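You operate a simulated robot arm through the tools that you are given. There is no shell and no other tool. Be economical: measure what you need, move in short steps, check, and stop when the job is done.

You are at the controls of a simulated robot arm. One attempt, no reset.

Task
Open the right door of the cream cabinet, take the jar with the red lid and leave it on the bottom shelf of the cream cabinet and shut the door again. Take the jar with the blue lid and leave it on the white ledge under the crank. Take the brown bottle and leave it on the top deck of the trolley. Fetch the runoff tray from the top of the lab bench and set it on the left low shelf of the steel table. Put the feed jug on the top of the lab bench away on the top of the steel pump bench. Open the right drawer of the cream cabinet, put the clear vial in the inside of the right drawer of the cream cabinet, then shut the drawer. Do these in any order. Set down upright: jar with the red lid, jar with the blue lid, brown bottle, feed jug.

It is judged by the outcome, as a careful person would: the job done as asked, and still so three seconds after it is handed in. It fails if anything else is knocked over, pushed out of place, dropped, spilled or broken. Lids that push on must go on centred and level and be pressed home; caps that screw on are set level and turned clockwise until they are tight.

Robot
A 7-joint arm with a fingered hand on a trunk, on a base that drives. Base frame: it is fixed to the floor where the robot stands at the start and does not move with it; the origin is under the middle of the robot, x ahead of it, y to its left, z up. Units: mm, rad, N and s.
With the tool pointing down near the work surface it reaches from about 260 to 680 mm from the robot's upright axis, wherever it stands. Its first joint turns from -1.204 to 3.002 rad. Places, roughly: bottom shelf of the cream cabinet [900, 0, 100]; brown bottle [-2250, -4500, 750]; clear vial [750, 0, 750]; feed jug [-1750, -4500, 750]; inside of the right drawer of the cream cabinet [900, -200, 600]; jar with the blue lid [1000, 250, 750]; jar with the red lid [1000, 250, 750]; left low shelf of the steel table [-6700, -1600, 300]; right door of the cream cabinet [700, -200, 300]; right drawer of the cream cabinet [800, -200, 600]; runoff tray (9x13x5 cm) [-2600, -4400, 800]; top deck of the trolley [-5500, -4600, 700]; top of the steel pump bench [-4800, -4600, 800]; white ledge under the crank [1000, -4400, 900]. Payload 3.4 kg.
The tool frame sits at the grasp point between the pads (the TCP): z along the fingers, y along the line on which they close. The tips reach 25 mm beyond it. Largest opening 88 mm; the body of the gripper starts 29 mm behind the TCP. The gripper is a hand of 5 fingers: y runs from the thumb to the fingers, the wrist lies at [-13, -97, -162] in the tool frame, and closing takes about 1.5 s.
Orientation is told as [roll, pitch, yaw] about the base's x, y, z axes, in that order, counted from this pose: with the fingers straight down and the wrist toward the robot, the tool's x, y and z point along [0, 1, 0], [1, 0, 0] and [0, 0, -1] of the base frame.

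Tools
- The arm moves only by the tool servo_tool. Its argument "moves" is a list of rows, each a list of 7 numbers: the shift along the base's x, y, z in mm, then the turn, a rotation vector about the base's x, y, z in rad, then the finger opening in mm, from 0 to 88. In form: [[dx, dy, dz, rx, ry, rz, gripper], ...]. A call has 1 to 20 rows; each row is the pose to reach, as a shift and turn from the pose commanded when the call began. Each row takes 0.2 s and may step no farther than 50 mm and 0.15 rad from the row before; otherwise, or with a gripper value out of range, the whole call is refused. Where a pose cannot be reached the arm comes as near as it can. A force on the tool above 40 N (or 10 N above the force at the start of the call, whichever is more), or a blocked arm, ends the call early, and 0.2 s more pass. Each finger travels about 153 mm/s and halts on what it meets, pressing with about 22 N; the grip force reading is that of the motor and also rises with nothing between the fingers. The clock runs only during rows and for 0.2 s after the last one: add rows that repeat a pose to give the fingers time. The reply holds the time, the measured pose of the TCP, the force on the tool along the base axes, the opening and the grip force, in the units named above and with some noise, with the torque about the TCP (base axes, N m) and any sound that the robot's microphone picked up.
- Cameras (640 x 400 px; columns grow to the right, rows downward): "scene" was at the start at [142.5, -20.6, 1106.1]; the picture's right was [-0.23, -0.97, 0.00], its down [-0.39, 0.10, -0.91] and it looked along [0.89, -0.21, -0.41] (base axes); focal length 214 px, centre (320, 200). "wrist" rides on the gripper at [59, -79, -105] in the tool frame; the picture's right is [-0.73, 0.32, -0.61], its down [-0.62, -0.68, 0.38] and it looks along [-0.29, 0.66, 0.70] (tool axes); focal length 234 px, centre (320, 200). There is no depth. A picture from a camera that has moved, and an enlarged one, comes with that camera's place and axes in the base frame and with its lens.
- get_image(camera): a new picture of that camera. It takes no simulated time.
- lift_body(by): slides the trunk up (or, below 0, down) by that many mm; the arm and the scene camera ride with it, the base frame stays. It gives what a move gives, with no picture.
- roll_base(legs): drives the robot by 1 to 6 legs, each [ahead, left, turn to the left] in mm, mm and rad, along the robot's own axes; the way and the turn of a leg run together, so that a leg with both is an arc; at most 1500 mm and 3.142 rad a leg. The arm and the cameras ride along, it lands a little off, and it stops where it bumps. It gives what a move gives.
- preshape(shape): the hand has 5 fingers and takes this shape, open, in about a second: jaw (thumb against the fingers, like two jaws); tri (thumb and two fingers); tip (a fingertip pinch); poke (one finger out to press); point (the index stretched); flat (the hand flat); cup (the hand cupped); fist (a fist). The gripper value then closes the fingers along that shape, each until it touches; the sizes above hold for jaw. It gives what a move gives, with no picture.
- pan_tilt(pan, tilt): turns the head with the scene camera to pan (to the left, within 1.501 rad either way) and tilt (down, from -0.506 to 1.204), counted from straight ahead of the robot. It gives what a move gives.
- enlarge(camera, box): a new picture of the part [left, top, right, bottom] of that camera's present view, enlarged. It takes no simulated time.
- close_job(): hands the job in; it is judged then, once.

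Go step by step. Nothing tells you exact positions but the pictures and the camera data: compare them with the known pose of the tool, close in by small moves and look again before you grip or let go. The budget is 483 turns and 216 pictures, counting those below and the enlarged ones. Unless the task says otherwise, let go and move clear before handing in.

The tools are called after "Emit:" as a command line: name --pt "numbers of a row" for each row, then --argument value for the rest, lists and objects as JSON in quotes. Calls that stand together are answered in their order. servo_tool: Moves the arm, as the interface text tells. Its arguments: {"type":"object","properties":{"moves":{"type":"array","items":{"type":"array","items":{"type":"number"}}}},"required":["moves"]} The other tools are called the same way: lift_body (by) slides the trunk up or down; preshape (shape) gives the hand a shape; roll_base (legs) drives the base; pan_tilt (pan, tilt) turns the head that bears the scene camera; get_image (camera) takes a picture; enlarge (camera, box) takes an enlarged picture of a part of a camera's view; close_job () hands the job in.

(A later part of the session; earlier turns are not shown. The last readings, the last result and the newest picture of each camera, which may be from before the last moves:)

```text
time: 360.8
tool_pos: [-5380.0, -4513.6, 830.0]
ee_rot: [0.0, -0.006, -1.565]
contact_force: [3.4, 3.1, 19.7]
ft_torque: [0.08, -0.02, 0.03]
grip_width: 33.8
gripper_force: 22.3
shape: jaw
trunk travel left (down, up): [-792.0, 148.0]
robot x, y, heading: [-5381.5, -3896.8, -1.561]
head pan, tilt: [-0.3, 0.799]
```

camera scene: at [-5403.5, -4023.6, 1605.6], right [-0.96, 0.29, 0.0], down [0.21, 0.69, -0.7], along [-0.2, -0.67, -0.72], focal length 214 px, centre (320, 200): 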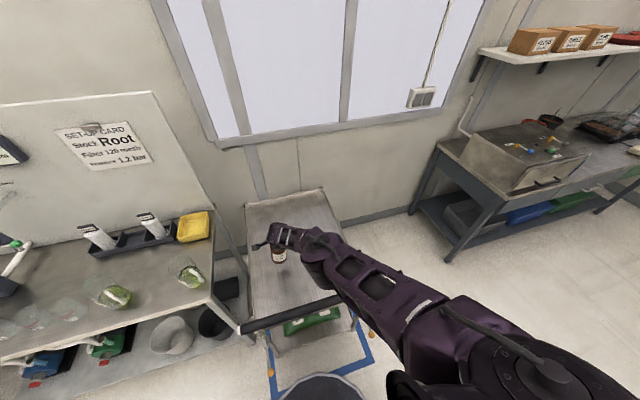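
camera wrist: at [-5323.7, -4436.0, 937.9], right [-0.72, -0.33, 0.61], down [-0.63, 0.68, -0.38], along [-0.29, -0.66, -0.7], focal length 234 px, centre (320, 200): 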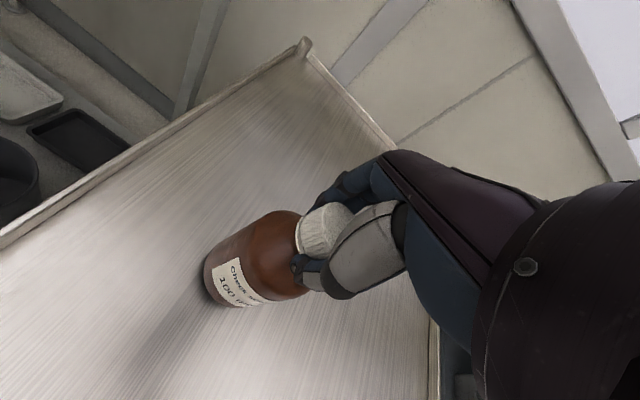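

Contact. Relieve the load by 4 mm, then open.

Emit:
lift_body --by 4

Emit:
servo_tool --pt "0 0 0 0 0 0 35" --pt "0 0 0 0 0 0 50" --pt "0 0 0 0 0 0 70" --pt "0 0 0 0 0 0 88" --pt "0 0 0 0 0 0 88" --pt "0 0 0 0 0 0 88"

Emit:
lift_body --by 60

Emit:
enlarge --camera "scene" --box '[200, 170, 420, 330]'

```text
time: 361.3
tool_pos: [-5381.9, -4513.1, 827.7]
ee_rot: [-0.001, 0.0, -1.569]
contact_force: [1.3, 0.2, 4.7]
ft_torque: [-0.1, -0.01, -0.02]
grip_width: 33.9
gripper_force: 22.0
shape: jaw
trunk travel left (down, up): [-796.0, 144.0]
robot x, y, heading: [-5380.6, -3895.4, -1.565]
head pan, tilt: [-0.3, 0.799]
```

```text
time: 362.7
tool_pos: [-5380.9, -4515.3, 828.9]
ee_rot: [-0.001, -0.001, -1.566]
contact_force: [0.0, 0.2, -0.9]
ft_torque: [0.0, -0.01, 0.0]
grip_width: 88.0
gripper_force: 0.1
shape: jaw
trunk travel left (down, up): [-796.0, 144.0]
robot x, y, heading: [-5379.6, -3895.7, -1.563]
head pan, tilt: [-0.3, 0.799]
```

```text
time: 363.7
tool_pos: [-5382.5, -4515.9, 889.2]
ee_rot: [-0.001, 0.0, -1.567]
contact_force: [-0.3, -0.2, -0.5]
ft_torque: [0.04, 0.02, 0.0]
grip_width: 87.8
gripper_force: 0.1
shape: jaw
trunk travel left (down, up): [-856.0, 84.0]
robot x, y, heading: [-5382.0, -3897.6, -1.566]
head pan, tilt: [-0.3, 0.799]
```

```text
2.50 times, centred on (310, 250) of scene
camera zoom: at [-5402.1, -4023.0, 1584.7], right [-0.96, 0.29, 0.0], down [0.21, 0.69, -0.7], along [-0.2, -0.67, -0.72], focal length 536 px, centre (345, 75)
```

zoom: 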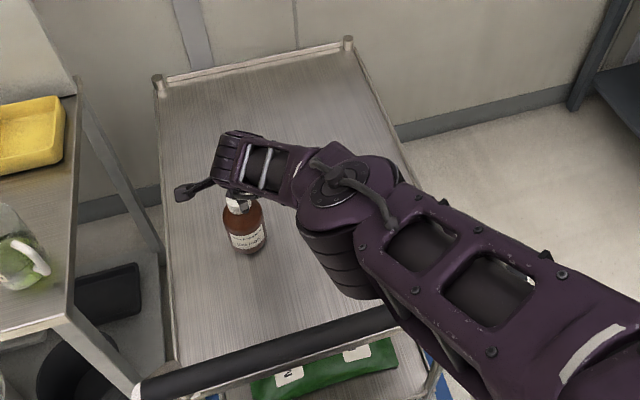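

Bottle stands on the trolley deck. Rise, then back out over the bar.

Emit:
servo_tool --pt "0 0 40 0 0 0 88" --pt "0 0 80 0 0 0 88" --pt "0 0 120 0 0 0 88" --pt "0 0 160 0 0 0 88" --pt "0 10 200 0 0 0 88" --pt "0 25 230 0 0 0 88"

Emit:
roll_base --legs '[[-330, 0, 0]]'

Emit:
pan_tilt --pan 0.0 --tilt 0.5

Emit:
get_image --camera "scene"

```text
time: 365.1
tool_pos: [-5380.7, -4486.4, 1122.9]
ee_rot: [-0.002, 0.0, -1.565]
contact_force: [-0.4, -0.6, 0.3]
ft_torque: [0.02, 0.01, -0.04]
grip_width: 87.8
gripper_force: 0.1
shape: jaw
trunk travel left (down, up): [-856.0, 84.0]
robot x, y, heading: [-5388.7, -3895.4, -1.565]
head pan, tilt: [-0.3, 0.799]
```

```text
time: 367.3
tool_pos: [-5384.3, -4154.9, 1122.7]
ee_rot: [-0.001, 0.0, -1.57]
contact_force: [0.4, 0.1, 0.2]
ft_torque: [0.04, 0.01, 0.01]
grip_width: 87.8
gripper_force: 0.1
shape: jaw
trunk travel left (down, up): [-856.0, 84.0]
robot x, y, heading: [-5382.1, -3562.6, -1.567]
head pan, tilt: [-0.3, 0.799]
```

```text
time: 368.1
tool_pos: [-5384.2, -4154.0, 1122.9]
ee_rot: [-0.003, -0.001, -1.569]
contact_force: [-0.4, 0.6, 0.0]
ft_torque: [-0.02, 0.04, -0.02]
grip_width: 88.1
gripper_force: 0.1
shape: jaw
trunk travel left (down, up): [-856.0, 84.0]
robot x, y, heading: [-5382.1, -3561.9, -1.568]
head pan, tilt: [0.0, 0.499]
```

```text
48 pictures are left
camera scene: at [-5380.3, -3702.4, 1610.6], right [-1.0, 0.0, 0.0], down [0.0, 0.48, -0.88], along [0.0, -0.88, -0.48], focal length 214 px, centre (320, 200)
```

scene: 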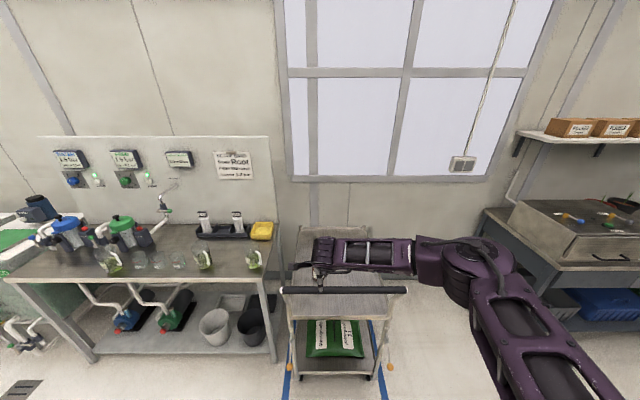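

Now the runoff tray: restore the travelling pose and drive back to the bench.

Emit:
servo_tool --pt "0 0 45 0 0 0 88" --pt "0 0 90 0 0 0 88" --pt "0 0 135 0 0 0 88" --pt "0 0 180 0 0 0 88" --pt "0 0 225 0 0 0 88" --pt "0 0 270 0 0 0 88"

Emit:
lift_body --by -319

Emit:
roll_base --legs '[[-30, 1000, 0], [0, 1000, 0], [0, 765, 0]]'

Emit:
get_image --camera "scene"

Emit:
get_image --camera "wrist"

```text
time: 369.5
tool_pos: [-5384.2, -4152.8, 1396.3]
ee_rot: [-0.002, -0.002, -1.57]
contact_force: [0.1, 0.8, -0.5]
ft_torque: [-0.01, 0.02, -0.02]
grip_width: 87.8
gripper_force: 0.1
shape: jaw
trunk travel left (down, up): [-856.0, 84.0]
robot x, y, heading: [-5388.7, -3565.5, -1.566]
head pan, tilt: [0.0, 0.499]
```

```text
time: 372.7
tool_pos: [-5386.1, -4155.0, 1076.4]
ee_rot: [-0.001, 0.002, -1.569]
contact_force: [0.1, 0.2, 0.2]
ft_torque: [-0.02, -0.03, -0.01]
grip_width: 88.0
gripper_force: 0.1
shape: jaw
trunk travel left (down, up): [-537.0, 403.0]
robot x, y, heading: [-5381.5, -3565.1, -1.569]
head pan, tilt: [0.0, 0.499]
```

```text
time: 386.6
tool_pos: [-2595.5, -4130.4, 1076.2]
ee_rot: [-0.002, 0.001, -1.588]
contact_force: [0.6, 0.5, -0.2]
ft_torque: [0.01, 0.0, 0.01]
grip_width: 88.0
gripper_force: 0.0
shape: jaw
trunk travel left (down, up): [-537.0, 403.0]
robot x, y, heading: [-2576.0, -3536.1, -1.587]
head pan, tilt: [0.0, 0.499]
```

```text
47 pictures are left
camera scene: at [-2581.8, -3676.9, 1291.6], right [-1.0, 0.02, 0.0], down [0.01, 0.48, -0.88], along [-0.01, -0.88, -0.48], focal length 214 px, centre (320, 200)
```

scene: 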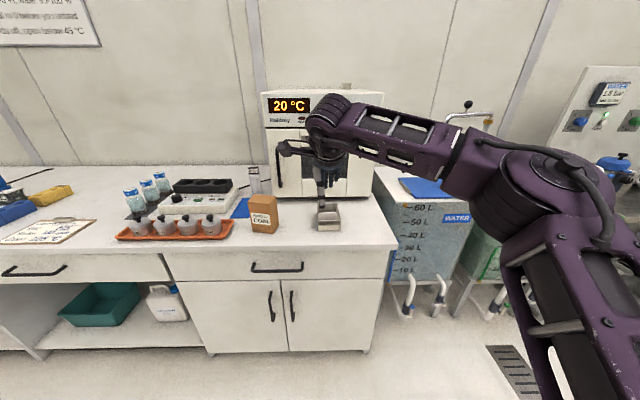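

```text
46 pictures are left
camera wrist: at [-2536.4, -4050.7, 1179.1], right [-0.73, -0.31, 0.61], down [-0.61, 0.69, -0.38], along [-0.3, -0.65, -0.7], focal length 234 px, centre (320, 200)
```

wrist: 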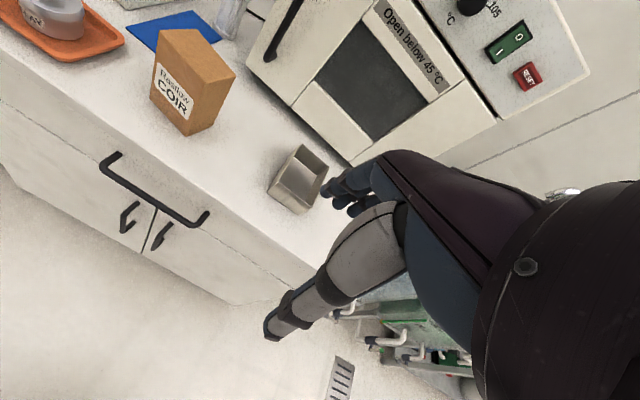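

Emit:
roll_base --legs '[[130, 0, 0.017]]'

Emit:
enlarge --camera "scene" --box '[270, 180, 400, 280]'

Emit:
get_image --camera "wrist"

```text
time: 387.9
tool_pos: [-2587.8, -4259.7, 1075.0]
ee_rot: [-0.002, 0.0, -1.572]
contact_force: [0.4, 0.8, -0.4]
ft_torque: [-0.01, 0.01, 0.02]
grip_width: 88.1
gripper_force: 0.0
shape: jaw
trunk travel left (down, up): [-537.0, 403.0]
robot x, y, heading: [-2584.7, -3667.2, -1.57]
head pan, tilt: [0.0, 0.499]
```

```text
4.00 times, centred on (335, 230) of scene
camera zoom: at [-2580.7, -3809.4, 1291.5], right [-1.0, 0.0, 0.0], down [0.0, 0.48, -0.88], along [0.0, -0.88, -0.48], focal length 858 px, centre (260, 80)
```

zoom: 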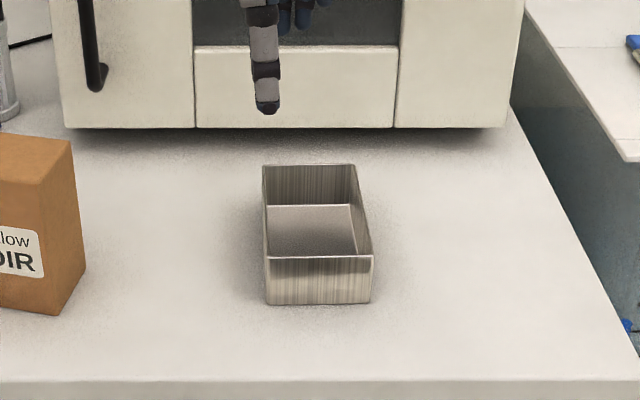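

```text
44 pictures are left
camera wrist: at [-2529.1, -4182.2, 1178.7], right [-0.73, -0.32, 0.61], down [-0.62, 0.68, -0.38], along [-0.29, -0.66, -0.7], focal length 234 px, centre (320, 200)
```

wrist: 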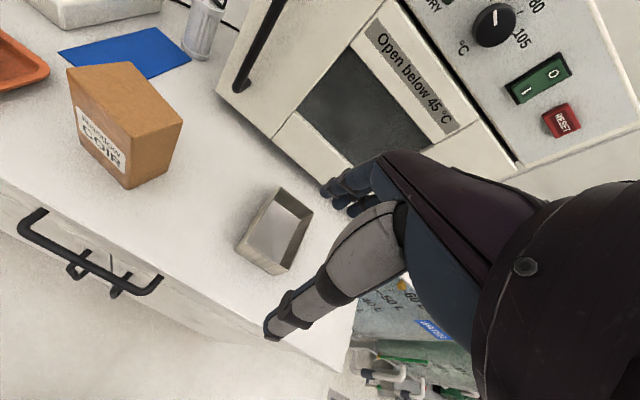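

Tray near wall is at y≈-4317, x -2583…-2664, rim z≈862, empty. I'll pinch that near wall: thumb outside, fingers inside. Hover first.

Emit:
servo_tool --pt "-8 -25 -40 0 0 0 88" --pt "-16 -57 -80 0 0 0 88" --pt "-16 -57 -120 0 0 0 88" --pt "-16 -57 -165 0 0 0 88"

Emit:
enlarge --camera "scene" --box '[270, 180, 400, 280]'

Emit:
get_image --camera "wrist"

```text
refused: row 2 steps farther than a row can; nothing moved
```

```text
4.00 times, centred on (335, 230) of scene
camera zoom: at [-2580.7, -3809.4, 1291.5], right [-1.0, 0.0, 0.0], down [0.0, 0.48, -0.88], along [0.0, -0.88, -0.48], focal length 858 px, centre (260, 80)
```

zoom: 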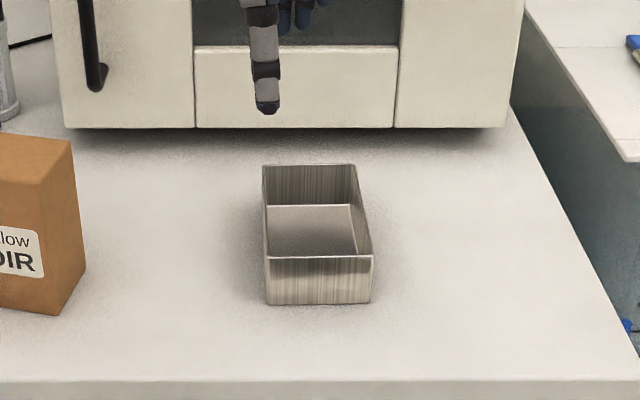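

```text
42 pictures are left
camera wrist: at [-2529.1, -4182.2, 1178.7], right [-0.73, -0.32, 0.61], down [-0.62, 0.68, -0.38], along [-0.29, -0.66, -0.7], focal length 234 px, centre (320, 200)
```

wrist: 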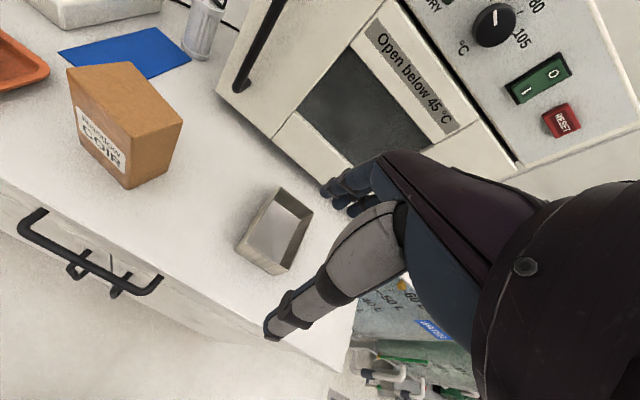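

Emit:
servo_tool --pt "-6 -20 -35 0 0 0 88" --pt "-12 -40 -70 0 0 0 88" --pt "-16 -57 -105 0 0 0 88" --pt "-16 -57 -145 0 0 0 88" --pt "-16 -57 -165 0 0 0 88"

Emit:
enlarge --camera "scene" --box '[270, 170, 400, 280]'

Emit:
get_image --camera "wrist"

```text
time: 389.1
tool_pos: [-2602.7, -4318.5, 911.3]
ee_rot: [-0.002, -0.002, -1.572]
contact_force: [0.0, -1.1, 0.4]
ft_torque: [0.02, 0.01, 0.01]
grip_width: 87.9
gripper_force: 0.0
shape: jaw
trunk travel left (down, up): [-537.0, 403.0]
robot x, y, heading: [-2587.3, -3668.6, -1.571]
head pan, tilt: [0.0, 0.499]
```

```text
3.64 times, centred on (335, 225) of scene
camera zoom: at [-2580.7, -3808.6, 1291.6], right [-1.0, 0.0, 0.0], down [0.0, 0.48, -0.88], along [0.0, -0.88, -0.48], focal length 780 px, centre (266, 109)
```

zoom: 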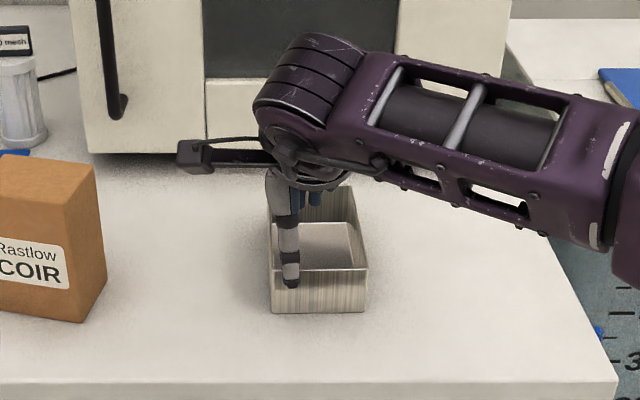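

```text
40 pictures are left
camera wrist: at [-2544.2, -4240.0, 1014.1], right [-0.73, -0.32, 0.61], down [-0.62, 0.68, -0.38], along [-0.29, -0.66, -0.7], focal length 234 px, centre (320, 200)
```

wrist: 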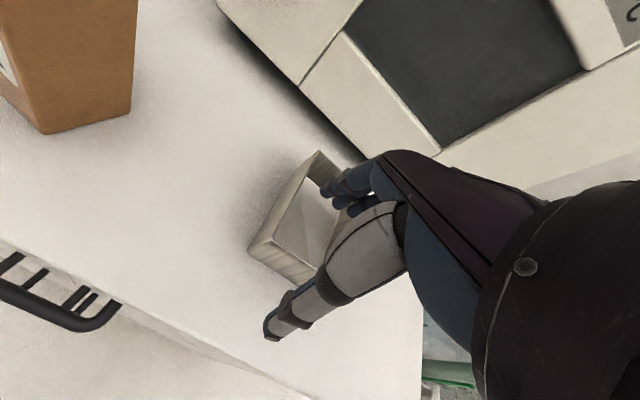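

Fingers will land inside the tray. Shift 12 mm right, descend to z≈850, and pinch.

Emit:
servo_tool --pt "-12 0 -20 0 0 0 88" --pt "-12 0 -40 0 0 0 88" --pt "-12 0 -60 0 0 0 88"

Emit:
get_image --camera "wrist"

```text
time: 389.9
tool_pos: [-2615.7, -4317.3, 852.9]
ee_rot: [-0.002, 0.001, -1.573]
contact_force: [0.2, 0.5, 0.5]
ft_torque: [0.0, 0.0, 0.04]
grip_width: 87.9
gripper_force: 0.0
shape: jaw
trunk travel left (down, up): [-537.0, 403.0]
robot x, y, heading: [-2584.8, -3670.6, -1.571]
head pan, tilt: [0.0, 0.499]
```

```text
39 pictures are left
camera wrist: at [-2557.0, -4238.8, 955.2], right [-0.73, -0.32, 0.61], down [-0.62, 0.68, -0.38], along [-0.29, -0.66, -0.7], focal length 234 px, centre (320, 200)
```

wrist: 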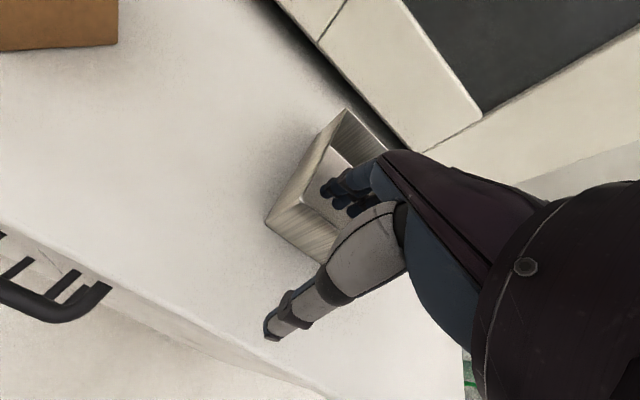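

Fingers are inside, thumb outside. Close and lift slightly.

Emit:
servo_tool --pt "0 0 0 0 0 0 60" --pt "0 0 0 0 0 0 30" --pt "0 0 0 0 0 0 0" --pt "0 0 0 0 0 0 0" --pt "0 0 0 0 0 0 0" --pt "0 0 0 0 0 0 0"

Emit:
servo_tool --pt "0 0 8 0 0 0 0" --pt "0 0 20 0 0 0 0" --pt "0 0 40 0 0 0 0"

Emit:
enlarge --camera "scene" --box '[270, 170, 400, 280]'

Emit:
get_image --camera "wrist"

```text
time: 391.3
tool_pos: [-2615.8, -4317.9, 851.5]
ee_rot: [-0.002, -0.001, -1.573]
contact_force: [0.2, -0.3, 0.5]
ft_torque: [-0.01, -0.02, 0.04]
grip_width: 0.0
gripper_force: 22.3
shape: jaw
trunk travel left (down, up): [-537.0, 403.0]
robot x, y, heading: [-2584.3, -3669.1, -1.574]
head pan, tilt: [0.0, 0.499]
```

```text
time: 392.1
tool_pos: [-2614.7, -4318.7, 890.2]
ee_rot: [-0.001, 0.0, -1.572]
contact_force: [-0.1, 0.6, -1.8]
ft_torque: [0.09, -0.01, -0.03]
grip_width: 0.0
gripper_force: 21.8
shape: jaw
trunk travel left (down, up): [-537.0, 403.0]
robot x, y, heading: [-2585.9, -3663.9, -1.577]
head pan, tilt: [0.0, 0.499]
```

```text
3.64 times, centred on (335, 225) of scene
camera zoom: at [-2580.7, -3808.4, 1291.6], right [-1.0, 0.0, 0.0], down [0.0, 0.48, -0.88], along [0.0, -0.88, -0.48], focal length 780 px, centre (266, 109)
```

zoom: 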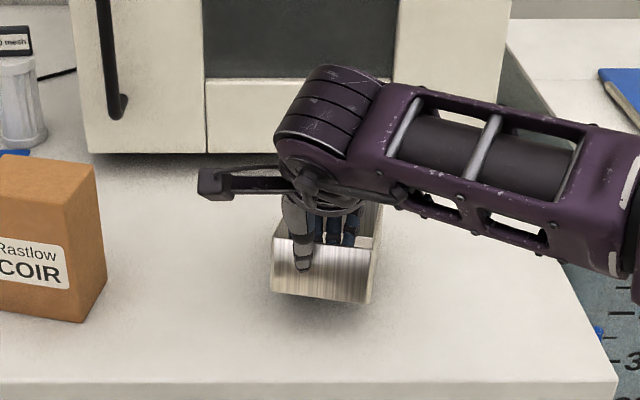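

```text
37 pictures are left
camera wrist: at [-2556.5, -4239.3, 993.6], right [-0.73, -0.32, 0.61], down [-0.62, 0.68, -0.38], along [-0.29, -0.66, -0.7], focal length 234 px, centre (320, 200)
```

wrist: 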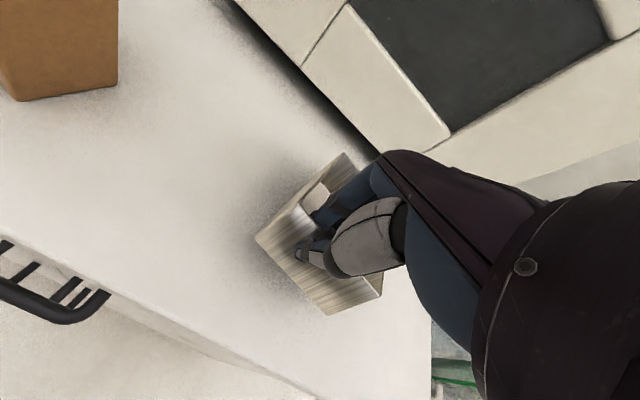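

Tray is held. Lift, back off, and drive toward the far area to survey the steel table near (-6700,-1600).

Emit:
servo_tool --pt "0 0 45 0 0 0 0" --pt "0 0 90 0 0 0 0" --pt "0 20 135 0 0 0 0" --pt "0 50 170 0 0 0 0"

Emit:
roll_base --legs '[[100, 0, 0], [-100, 0, 0], [120, -10, 0], [-10, -1000, 0], [0, -1000, 0], [0, -900, 0]]'

Emit:
pan_tilt --pan -1.5 --tilt 0.3

Emit:
get_image --camera "scene"

```text
time: 393.1
tool_pos: [-2613.9, -4270.0, 1061.1]
ee_rot: [-0.001, -0.001, -1.571]
contact_force: [0.1, 0.3, -1.3]
ft_torque: [0.08, -0.04, 0.01]
grip_width: 0.0
gripper_force: 22.2
shape: jaw
trunk travel left (down, up): [-537.0, 403.0]
robot x, y, heading: [-2580.2, -3669.4, -1.573]
head pan, tilt: [0.0, 0.499]
```

```text
time: 409.6
tool_pos: [-5528.4, -4348.5, 1059.6]
ee_rot: [-0.001, 0.001, -1.611]
contact_force: [0.0, 0.3, -1.5]
ft_torque: [0.08, -0.08, -0.01]
grip_width: 0.1
gripper_force: 21.5
shape: jaw
trunk travel left (down, up): [-537.0, 403.0]
robot x, y, heading: [-5474.8, -3746.7, -1.607]
head pan, tilt: [0.0, 0.499]
```

```text
time: 411.2
tool_pos: [-5527.7, -4347.6, 1058.8]
ee_rot: [-0.002, 0.0, -1.612]
contact_force: [-0.2, -0.5, -1.2]
ft_torque: [0.07, -0.06, 0.0]
grip_width: 0.0
gripper_force: 22.0
shape: jaw
trunk travel left (down, up): [-537.0, 403.0]
robot x, y, heading: [-5471.7, -3745.3, -1.61]
head pan, tilt: [-1.499, 0.3]
```

```text
36 pictures are left
camera scene: at [-5566.8, -3798.3, 1310.0], right [-0.03, 1.0, 0.0], down [0.3, 0.01, -0.96], along [-0.95, -0.03, -0.3], focal length 214 px, centre (320, 200)
```

scene: 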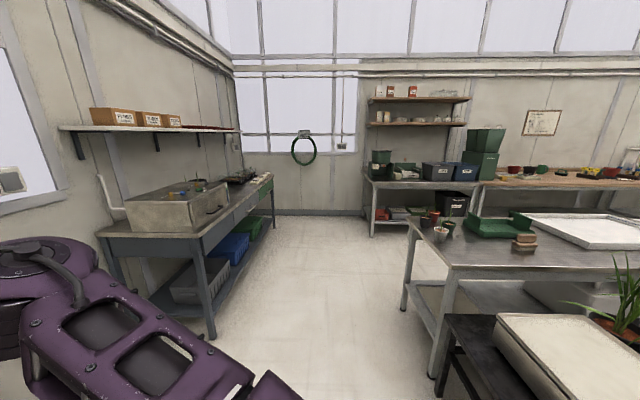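

The steel table (with low shelf) stands to the right, its near end at y≈-3180, x -6420…-6950. I'll turn to face -x, advance, and look along +y.

Emit:
roll_base --legs '[[-60, 0, 0], [0, 0, -1.53], [800, 0, 0]]'

Emit:
pan_tilt --pan -1.2 --tilt 0.35

Emit:
get_image --camera "scene"

```text
time: 419.8
tool_pos: [-6867.4, -3630.4, 1058.5]
ee_rot: [-0.001, 0.0, 3.12]
contact_force: [-0.2, 0.8, -2.3]
ft_torque: [-0.05, -0.1, -0.03]
grip_width: 0.0
gripper_force: 22.2
shape: jaw
trunk travel left (down, up): [-537.0, 403.0]
robot x, y, heading: [-6266.0, -3673.4, 3.121]
head pan, tilt: [-1.499, 0.3]
```

```text
time: 420.6
tool_pos: [-6867.1, -3630.6, 1059.8]
ee_rot: [-0.003, 0.0, 3.118]
contact_force: [-0.4, 0.4, -1.0]
ft_torque: [-0.05, -0.09, -0.02]
grip_width: 0.0
gripper_force: 21.6
shape: jaw
trunk travel left (down, up): [-537.0, 403.0]
robot x, y, heading: [-6266.4, -3671.8, 3.122]
head pan, tilt: [-1.201, 0.351]
```

```text
35 pictures are left
camera scene: at [-6343.7, -3584.8, 1305.3], right [0.94, 0.34, 0.0], down [0.12, -0.32, -0.94], along [-0.32, 0.88, -0.34], focal length 214 px, centre (320, 200)
```

scene: 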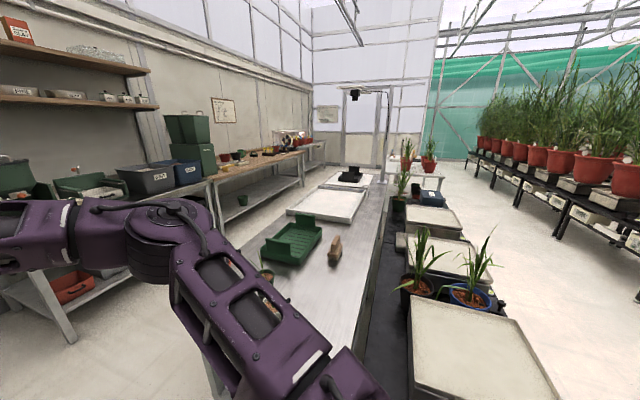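

The table's aisle side is at x<-6950 (≈1100 mm wide aisle); so the "left" low shelf is its far (+y) half seen from the aisle. I'll retract the arm, go into the aisle and look.

Emit:
servo_tool --pt "40 0 0 0 0 0 0" --pt "80 0 0 0 0 0 0" --pt "120 0 0 0 0 0 0" --pt "160 0 0 0 0 0 0" --pt "200 0 0 0 0 0 0" --pt "230 0 0 0 0 0 0"

Emit:
roll_base --legs '[[1290, 0, 0], [0, 0, -1.57], [700, 0, 0]]'

Emit:
pan_tilt --pan -0.8 --tilt 0.45

Emit:
get_image --camera "scene"

```text
time: 422.0
tool_pos: [-6635.6, -3629.9, 1057.3]
ee_rot: [-0.002, 0.0, 3.117]
contact_force: [-0.3, 0.4, -1.6]
ft_torque: [-0.04, -0.08, 0.01]
grip_width: 0.0
gripper_force: 22.1
shape: jaw
trunk travel left (down, up): [-537.0, 403.0]
robot x, y, heading: [-6271.8, -3677.2, 3.122]
head pan, tilt: [-1.201, 0.351]
```

```text
time: 435.7
tool_pos: [-7449.1, -2582.3, 1056.6]
ee_rot: [-0.002, -0.001, 1.512]
contact_force: [-0.7, -0.9, -1.5]
ft_torque: [-0.08, 0.05, -0.03]
grip_width: 0.0
gripper_force: 22.3
shape: jaw
trunk travel left (down, up): [-537.0, 403.0]
robot x, y, heading: [-7510.7, -2952.7, 1.513]
head pan, tilt: [-1.201, 0.351]
```

```text
time: 436.6
tool_pos: [-7448.4, -2582.3, 1056.7]
ee_rot: [-0.002, 0.0, 1.512]
contact_force: [-0.6, 0.4, -2.0]
ft_torque: [-0.09, 0.01, -0.04]
grip_width: 0.1
gripper_force: 21.9
shape: jaw
trunk travel left (down, up): [-537.0, 403.0]
robot x, y, heading: [-7506.6, -2947.3, 1.511]
head pan, tilt: [-0.799, 0.45]
```

```text
34 pictures are left
camera scene: at [-7431.6, -2841.5, 1296.1], right [0.65, -0.76, 0.0], down [-0.33, -0.28, -0.9], along [0.68, 0.59, -0.44], focal length 214 px, centre (320, 200)
```

scene: 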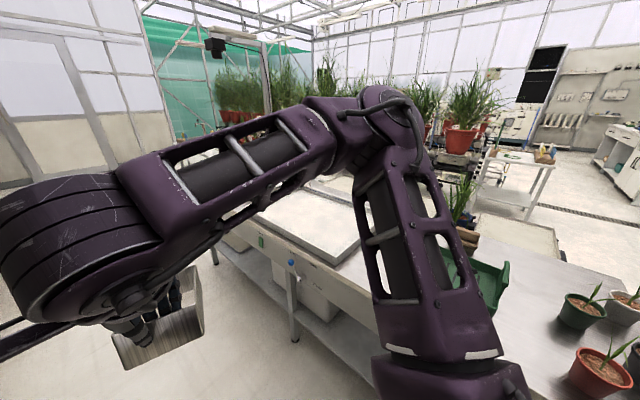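

Emit:
roll_base --legs '[[700, 0, 0.05]]'

Emit:
pan_tilt --pan -0.5 --tilt 0.6

Emit:
get_image --camera "scene"

```text
time: 440.5
tool_pos: [-7440.9, -1869.4, 1057.5]
ee_rot: [-0.004, 0.0, 1.558]
contact_force: [-0.2, -0.2, -1.7]
ft_torque: [-0.11, 0.06, 0.01]
grip_width: 0.0
gripper_force: 22.2
shape: jaw
trunk travel left (down, up): [-537.0, 403.0]
robot x, y, heading: [-7481.3, -2243.6, 1.559]
head pan, tilt: [-0.799, 0.45]
```

```text
time: 441.3
tool_pos: [-7441.2, -1870.8, 1056.1]
ee_rot: [0.0, -0.001, 1.556]
contact_force: [-0.3, 0.0, -1.2]
ft_torque: [-0.1, 0.05, -0.02]
grip_width: 0.1
gripper_force: 21.7
shape: jaw
trunk travel left (down, up): [-537.0, 403.0]
robot x, y, heading: [-7483.2, -2243.9, 1.559]
head pan, tilt: [-0.499, 0.6]
```

```text
33 pictures are left
camera scene: at [-7435.2, -2114.4, 1282.6], right [0.87, -0.49, 0.0], down [-0.28, -0.49, -0.83], along [0.4, 0.72, -0.56], focal length 214 px, centre (320, 200)
```

scene: 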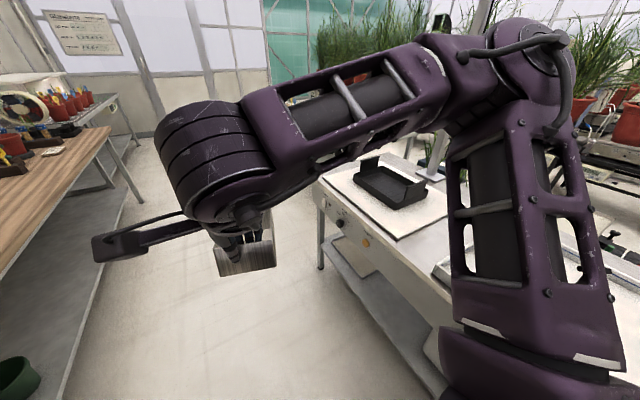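

The table's far end is at y≈-1250, its edge at x≈-6956. I'll advance to y≈-1640, turn right to face the table, and step back slightly.

Emit:
roll_base --legs '[[600, 60, 0], [0, 0, -1.56]]'

Emit:
pan_tilt --pan 0.35 --tilt 0.75

Emit:
get_image --camera "scene"

```text
time: 448.4
tool_pos: [-7163.9, -1706.7, 1058.1]
ee_rot: [-0.004, 0.0, -0.015]
contact_force: [-1.0, 0.0, -1.6]
ft_torque: [0.03, 0.08, 0.01]
grip_width: 0.0
gripper_force: 22.0
shape: jaw
trunk travel left (down, up): [-537.0, 403.0]
robot x, y, heading: [-7538.5, -1666.5, -0.016]
head pan, tilt: [-0.499, 0.6]
```

```text
time: 449.6
tool_pos: [-7164.0, -1707.3, 1057.2]
ee_rot: [-0.001, 0.001, -0.017]
contact_force: [-0.1, 0.0, -1.8]
ft_torque: [0.06, 0.07, -0.02]
grip_width: 0.0
gripper_force: 22.4
shape: jaw
trunk travel left (down, up): [-537.0, 403.0]
robot x, y, heading: [-7539.4, -1664.5, -0.02]
head pan, tilt: [0.351, 0.75]
```

```text
32 pictures are left
camera scene: at [-7405.1, -1637.5, 1269.7], right [0.33, -0.94, 0.0], down [-0.64, -0.22, -0.73], along [0.69, 0.24, -0.68], focal length 214 px, centre (320, 200)
```

scene: 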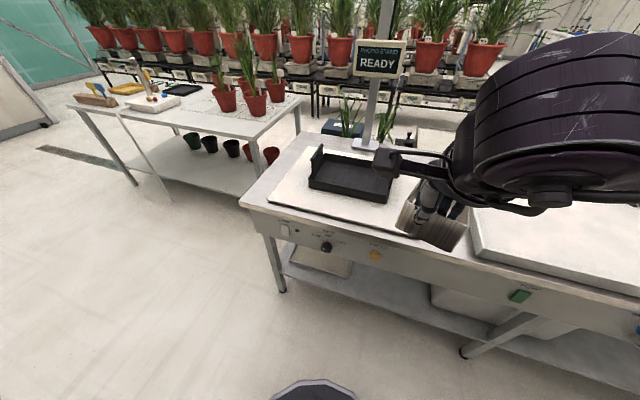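

Emit:
enlarge --camera "scene" --box '[230, 200, 560, 380]'

```text
1.94 times, centred on (395, 290) of scene
camera zoom: at [-7405.1, -1637.5, 1269.7], right [0.33, -0.94, 0.0], down [-0.64, -0.22, -0.73], along [0.69, 0.24, -0.68], focal length 416 px, centre (174, 26)
```

zoom: 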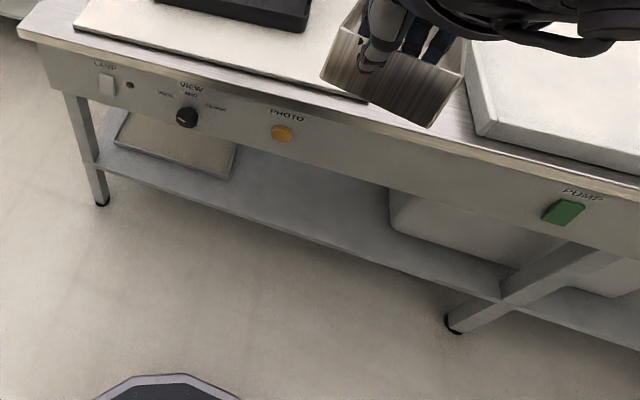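

The left bay of the low shelf is free between a board (y>-1616) and a white bin (y<-1970); shelf edge x≈-6965, z≈300, apron bottom ≈560. I'll shift right, lower the trunk with the arm retracted, then reach in.

Emit:
roll_base --legs '[[-20, -92, 0.016]]'

Emit:
lift_body --by -400

Emit:
lift_body --by -130

Emit:
servo_tool --pt "0 0 -30 0 0 0 0" --pt "0 0 -60 0 0 0 0" --pt "0 0 -90 0 0 0 0" --pt "0 0 -120 0 0 0 0" --pt "0 0 -140 0 0 0 0"

Emit:
get_image --camera "scene"

```text
time: 450.7
tool_pos: [-7182.9, -1792.7, 1057.1]
ee_rot: [0.0, 0.0, -0.001]
contact_force: [0.6, 0.8, -0.8]
ft_torque: [0.03, 0.06, 0.01]
grip_width: 0.0
gripper_force: 22.2
shape: jaw
trunk travel left (down, up): [-537.0, 403.0]
robot x, y, heading: [-7555.2, -1754.0, 0.004]
head pan, tilt: [0.351, 0.75]
```

```text
time: 454.5
tool_pos: [-7183.7, -1791.9, 657.5]
ee_rot: [-0.003, -0.002, 0.0]
contact_force: [-0.1, -1.0, -2.1]
ft_torque: [0.02, 0.05, -0.02]
grip_width: 0.1
gripper_force: 21.3
shape: jaw
trunk travel left (down, up): [-137.0, 803.0]
robot x, y, heading: [-7553.6, -1753.8, -0.004]
head pan, tilt: [0.351, 0.75]
```

```text
time: 456.1
tool_pos: [-7184.4, -1792.4, 527.3]
ee_rot: [-0.001, 0.001, 0.001]
contact_force: [-0.6, -0.5, -1.0]
ft_torque: [0.05, 0.07, 0.02]
grip_width: 0.0
gripper_force: 22.0
shape: jaw
trunk travel left (down, up): [-7.0, 933.0]
robot x, y, heading: [-7557.4, -1754.9, 0.001]
head pan, tilt: [0.351, 0.75]
```

```text
time: 457.3
tool_pos: [-7184.5, -1791.5, 387.2]
ee_rot: [0.001, 0.001, 0.001]
contact_force: [0.7, 0.0, -1.6]
ft_torque: [0.06, 0.06, 0.04]
grip_width: 0.0
gripper_force: 21.6
shape: jaw
trunk travel left (down, up): [-7.0, 933.0]
robot x, y, heading: [-7554.9, -1752.4, 0.003]
head pan, tilt: [0.351, 0.75]
```

```text
30 pictures are left
camera scene: at [-7426.1, -1725.6, 739.7], right [0.34, -0.94, 0.0], down [-0.64, -0.23, -0.73], along [0.69, 0.25, -0.68], focal length 214 px, centre (320, 200)
```

scene: 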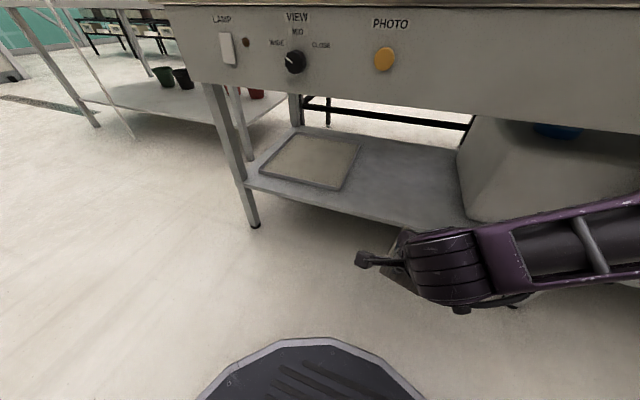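

Shelf is z≈276–290. Reach in: extend 234 mm while dropping slightly.

Emit:
servo_tool --pt "30 0 -2 0 0 0 0" --pt "60 0 -4 0 0 0 0" --pt "90 0 -6 0 0 0 0" --pt "120 0 -8 0 0 0 0" --pt "145 0 -10 0 0 0 0"

Emit:
get_image --camera "scene"

Emit:
get_image --camera "wrist"

```text
time: 458.5
tool_pos: [-7036.8, -1791.5, 375.0]
ee_rot: [-0.002, 0.0, -0.001]
contact_force: [0.5, 0.9, -1.6]
ft_torque: [0.03, 0.07, 0.01]
grip_width: 0.0
gripper_force: 22.1
shape: jaw
trunk travel left (down, up): [-7.0, 933.0]
robot x, y, heading: [-7556.9, -1755.0, -0.001]
head pan, tilt: [0.351, 0.75]
```

```text
29 pictures are left
camera scene: at [-7426.0, -1725.6, 739.6], right [0.34, -0.94, 0.0], down [-0.64, -0.23, -0.73], along [0.69, 0.25, -0.68], focal length 214 px, centre (320, 200)
```

scene: 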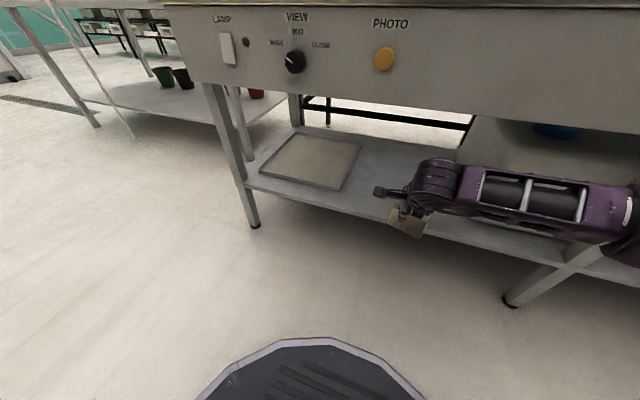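

```text
28 pictures are left
camera wrist: at [-7115.7, -1732.5, 478.6], right [0.32, -0.72, 0.61], down [-0.68, -0.62, -0.38], along [0.66, -0.29, -0.7], focal length 234 px, centre (320, 200)
```

wrist: 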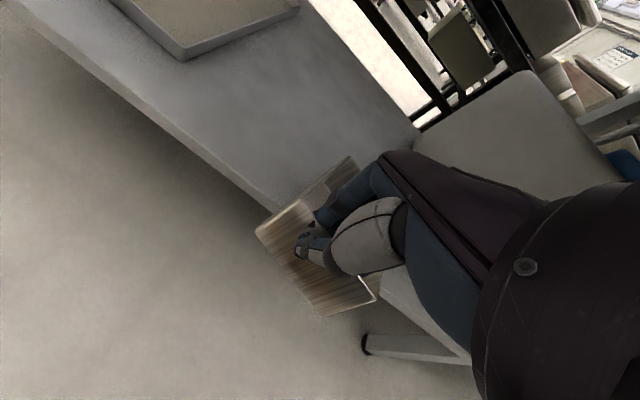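

Emit:
servo_tool --pt "25 0 -2 0 0 0 0" --pt "50 0 -5 0 0 0 0" --pt "75 0 -10 0 0 0 0" --pt "88 0 -15 0 0 0 0"

Emit:
enlarge --camera "scene" --box '[330, 80, 560, 270]'

Emit:
get_image --camera "wrist"

```text
time: 459.5
tool_pos: [-6948.8, -1789.3, 362.6]
ee_rot: [-0.004, -0.001, -0.001]
contact_force: [0.4, 0.3, -0.6]
ft_torque: [0.05, 0.09, 0.0]
grip_width: 0.0
gripper_force: 21.9
shape: jaw
trunk travel left (down, up): [-7.0, 933.0]
robot x, y, heading: [-7552.9, -1755.3, 0.004]
head pan, tilt: [0.351, 0.75]
```

```text
2.11 times, centred on (445, 175) of scene
camera zoom: at [-7425.9, -1725.6, 739.6], right [0.34, -0.94, 0.0], down [-0.64, -0.23, -0.73], along [0.69, 0.25, -0.68], focal length 452 px, centre (57, 253)
```

zoom: 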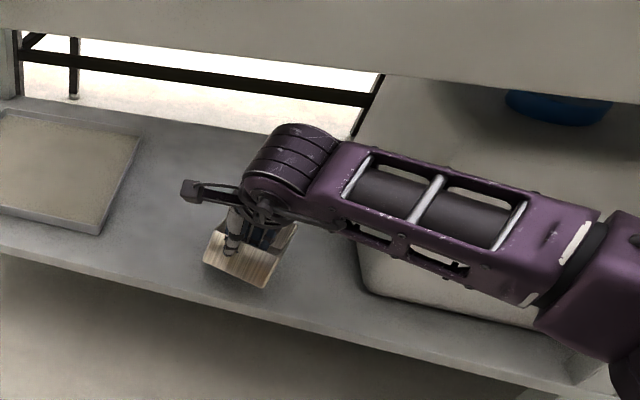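

```text
26 pictures are left
camera wrist: at [-7028.6, -1730.9, 465.9], right [0.32, -0.73, 0.61], down [-0.68, -0.62, -0.38], along [0.66, -0.29, -0.7], focal length 234 px, centre (320, 200)
```

wrist: 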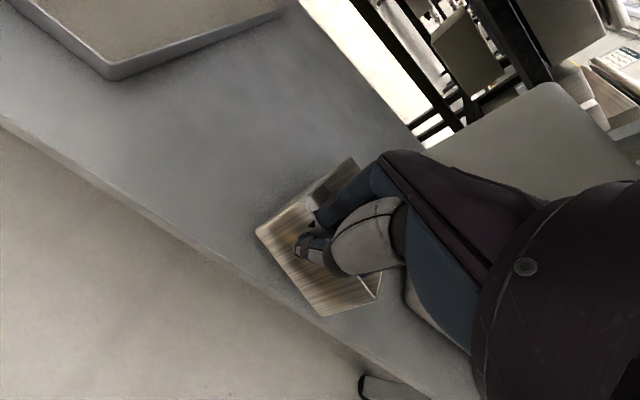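

Emit:
servo_tool --pt "13 0 -8 0 0 0 0" --pt "13 0 -18 0 0 0 0" --pt "13 0 -26 0 0 0 0"

```text
time: 460.3
tool_pos: [-6936.6, -1791.3, 335.4]
ee_rot: [-0.002, 0.0, -0.001]
contact_force: [0.1, -0.2, -0.8]
ft_torque: [-0.02, 0.01, 0.01]
grip_width: 0.0
gripper_force: 21.6
shape: jaw
trunk travel left (down, up): [-7.0, 933.0]
robot x, y, heading: [-7555.9, -1751.3, 0.001]
head pan, tilt: [0.351, 0.75]
```

Emit:
servo_tool --pt "0 0 -3 0 0 0 0" --pt "0 0 -6 0 0 0 0"

Emit:
enlarge --camera "wrist" --box '[200, 120, 440, 340]'

```text
time: 460.9
tool_pos: [-6937.7, -1791.3, 329.1]
ee_rot: [-0.003, -0.001, 0.0]
contact_force: [-0.9, -0.2, -1.3]
ft_torque: [0.01, 0.01, 0.02]
grip_width: 0.0
gripper_force: 21.9
shape: jaw
trunk travel left (down, up): [-7.0, 933.0]
robot x, y, heading: [-7556.6, -1756.5, 0.0]
head pan, tilt: [0.351, 0.75]
```

```text
1.82 times, centred on (320, 230) of wrist
camera zoom: at [-7017.3, -1732.1, 432.2], right [0.32, -0.73, 0.61], down [-0.68, -0.62, -0.38], along [0.66, -0.29, -0.7], focal length 426 px, centre (320, 146)
```

zoom: 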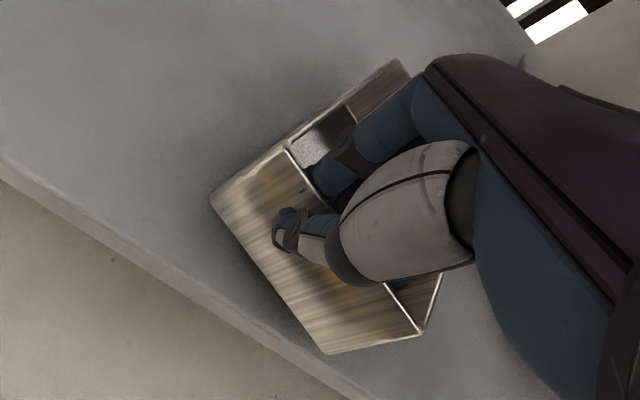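

Emit:
servo_tool --pt "0 0 -3 0 0 0 0" --pt "0 0 -7 0 0 0 0"

Emit:
servo_tool --pt "0 0 -3 0 0 0 0" --pt "0 0 -5 0 0 0 0"

Emit:
enlarge --camera "wrist" --box '[200, 120, 440, 340]'

```text
time: 461.5
tool_pos: [-6936.7, -1790.3, 324.3]
ee_rot: [-0.002, 0.001, 0.0]
contact_force: [-0.4, 0.2, -0.2]
ft_torque: [0.0, -0.04, 0.01]
grip_width: 0.2
gripper_force: 21.9
shape: jaw
trunk travel left (down, up): [-7.0, 933.0]
robot x, y, heading: [-7556.0, -1755.7, 0.004]
head pan, tilt: [0.351, 0.75]
```

```text
time: 462.1
tool_pos: [-6937.3, -1791.0, 320.0]
ee_rot: [-0.002, 0.0, 0.0]
contact_force: [-0.2, 0.6, -0.6]
ft_torque: [-0.01, 0.0, 0.01]
grip_width: 0.0
gripper_force: 22.2
shape: jaw
trunk travel left (down, up): [-7.0, 933.0]
robot x, y, heading: [-7553.5, -1755.7, 0.0]
head pan, tilt: [0.351, 0.75]
```

```text
1.82 times, centred on (320, 230) of wrist
camera zoom: at [-7017.0, -1731.1, 422.6], right [0.32, -0.73, 0.61], down [-0.68, -0.62, -0.38], along [0.66, -0.29, -0.7], focal length 426 px, centre (320, 146)
```

zoom: 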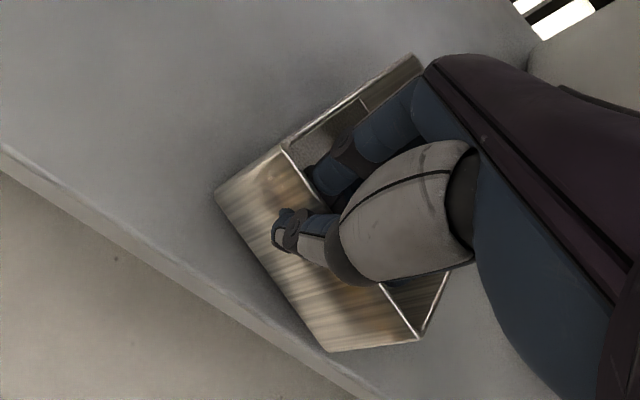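

Emit:
servo_tool --pt "0 0 -3 0 0 0 0" --pt "0 0 -5 0 0 0 0"

```text
time: 462.7
tool_pos: [-6937.4, -1790.9, 314.7]
ee_rot: [-0.001, 0.0, 0.0]
contact_force: [0.0, -0.1, 0.2]
ft_torque: [-0.01, -0.06, 0.01]
grip_width: 0.0
gripper_force: 22.2
shape: jaw
trunk travel left (down, up): [-7.0, 933.0]
robot x, y, heading: [-7556.1, -1753.9, 0.003]
head pan, tilt: [0.351, 0.75]
```

Emit:
servo_tool --pt "0 0 -2 0 0 0 0" --pt "0 0 -4 0 0 0 0"

Emit:
enlarge --camera "wrist" --box '[200, 120, 440, 340]'

```text
time: 463.3
tool_pos: [-6938.1, -1791.0, 311.2]
ee_rot: [-0.001, -0.005, -0.002]
contact_force: [-1.0, -0.2, 7.7]
ft_torque: [-0.03, -0.01, 0.03]
grip_width: 0.0
gripper_force: 21.7
shape: jaw
trunk travel left (down, up): [-7.0, 933.0]
robot x, y, heading: [-7559.1, -1756.7, 0.002]
head pan, tilt: [0.351, 0.75]
```

```text
1.82 times, centred on (320, 230) of wrist
camera zoom: at [-7017.4, -1732.4, 414.1], right [0.32, -0.73, 0.61], down [-0.68, -0.62, -0.39], along [0.66, -0.29, -0.69], focal length 426 px, centre (320, 146)
```

zoom: 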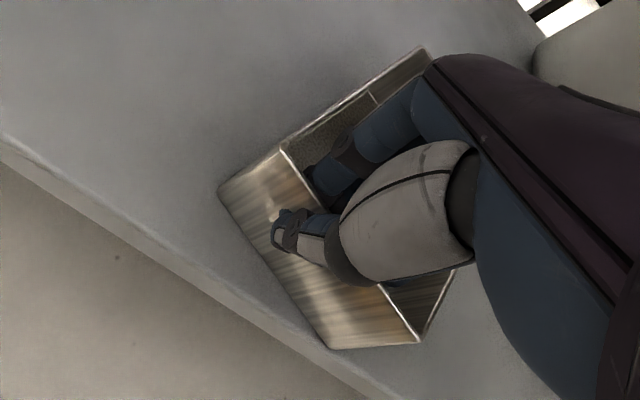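

Flat on the shelf, but its right corner is only ~6 mm inside the edge and it is yawed ~0.3 rad. I'll lift 4 mm, push 35 mm deeper and square it up.

Emit:
servo_tool --pt "0 0 5 0 0 0 0" --pt "10 0 6 0 0 0.1 0" --pt "20 0 6 0 0 0.2 0" --pt "30 0 6 0 0 0.3 0" --pt "36 0 6 0 0 0.3 0" --pt "36 0 2 0 0 0.3 0" --pt "36 0 0 0 0 0.3 0"

Emit:
get_image --camera "wrist"

```text
time: 464.9
tool_pos: [-6902.3, -1790.5, 310.7]
ee_rot: [-0.002, -0.002, 0.299]
contact_force: [-1.5, -1.1, 8.9]
ft_torque: [0.03, 0.0, 0.0]
grip_width: 0.1
gripper_force: 21.9
shape: jaw
trunk travel left (down, up): [-7.0, 933.0]
robot x, y, heading: [-7558.6, -1756.5, -0.003]
head pan, tilt: [0.351, 0.75]
```

```text
22 pictures are left
camera wrist: at [-6996.0, -1758.6, 413.8], right [0.52, -0.6, 0.61], down [-0.46, -0.8, -0.39], along [0.72, -0.08, -0.69], focal length 234 px, centre (320, 200)
```

wrist: 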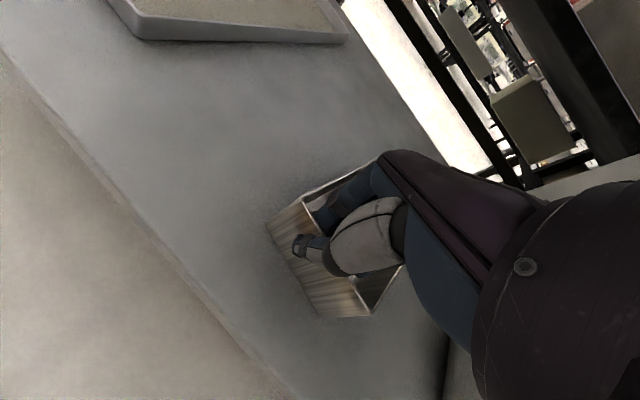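

The tray is well inside. I'll open, then tilt the hand back while rising (so the wrist stays under the apron) and withdraw.

Emit:
servo_tool --pt "0 0 1 0 0 0 20" --pt "0 0 1 0 0 0 40" --pt "0 0 1 0 0 0 60" --pt "0 0 1 0 0 0 60" --pt "0 0 11 0.03 -0.096 0 60" --pt "0 0 22 0.059 -0.19 0 60" --pt "0 0 33 0.089 -0.287 0 60" --pt "0 0 43 0.118 -0.382 0 60" --pt "0 0 52 0.148 -0.478 0 60" --pt "0 0 58 0.162 -0.525 0 60"

Emit:
get_image --camera "wrist"

Emit:
get_image --camera "scene"

```text
time: 467.1
tool_pos: [-6901.8, -1790.6, 367.4]
ee_rot: [-0.002, -0.548, 0.3]
contact_force: [-0.2, -0.1, -0.3]
ft_torque: [0.0, 0.01, 0.0]
grip_width: 59.7
gripper_force: 0.0
shape: jaw
trunk travel left (down, up): [-7.0, 933.0]
robot x, y, heading: [-7558.7, -1754.8, -0.002]
head pan, tilt: [0.351, 0.75]
```

```text
21 pictures are left
camera wrist: at [-7036.1, -1770.9, 413.5], right [0.17, -0.71, 0.69], down [-0.18, -0.71, -0.68], along [0.97, -0.01, -0.25], focal length 234 px, centre (320, 200)
```

wrist: 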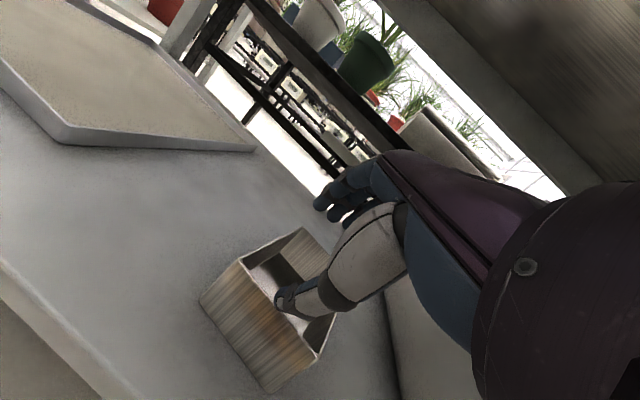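

```text
20 pictures are left
camera scene: at [-7426.1, -1725.6, 739.7], right [0.34, -0.94, 0.0], down [-0.64, -0.23, -0.73], along [0.69, 0.25, -0.68], focal length 214 px, centre (320, 200)
```

scene: 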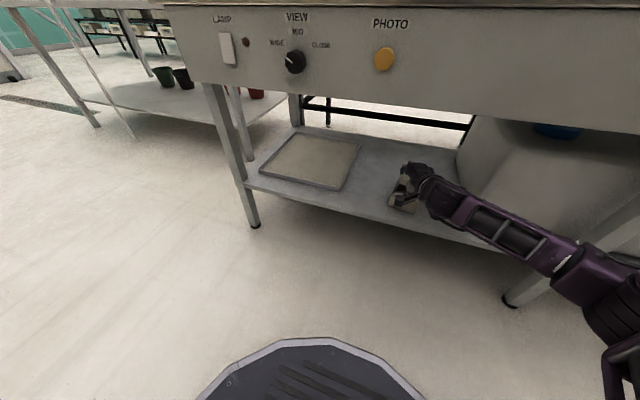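

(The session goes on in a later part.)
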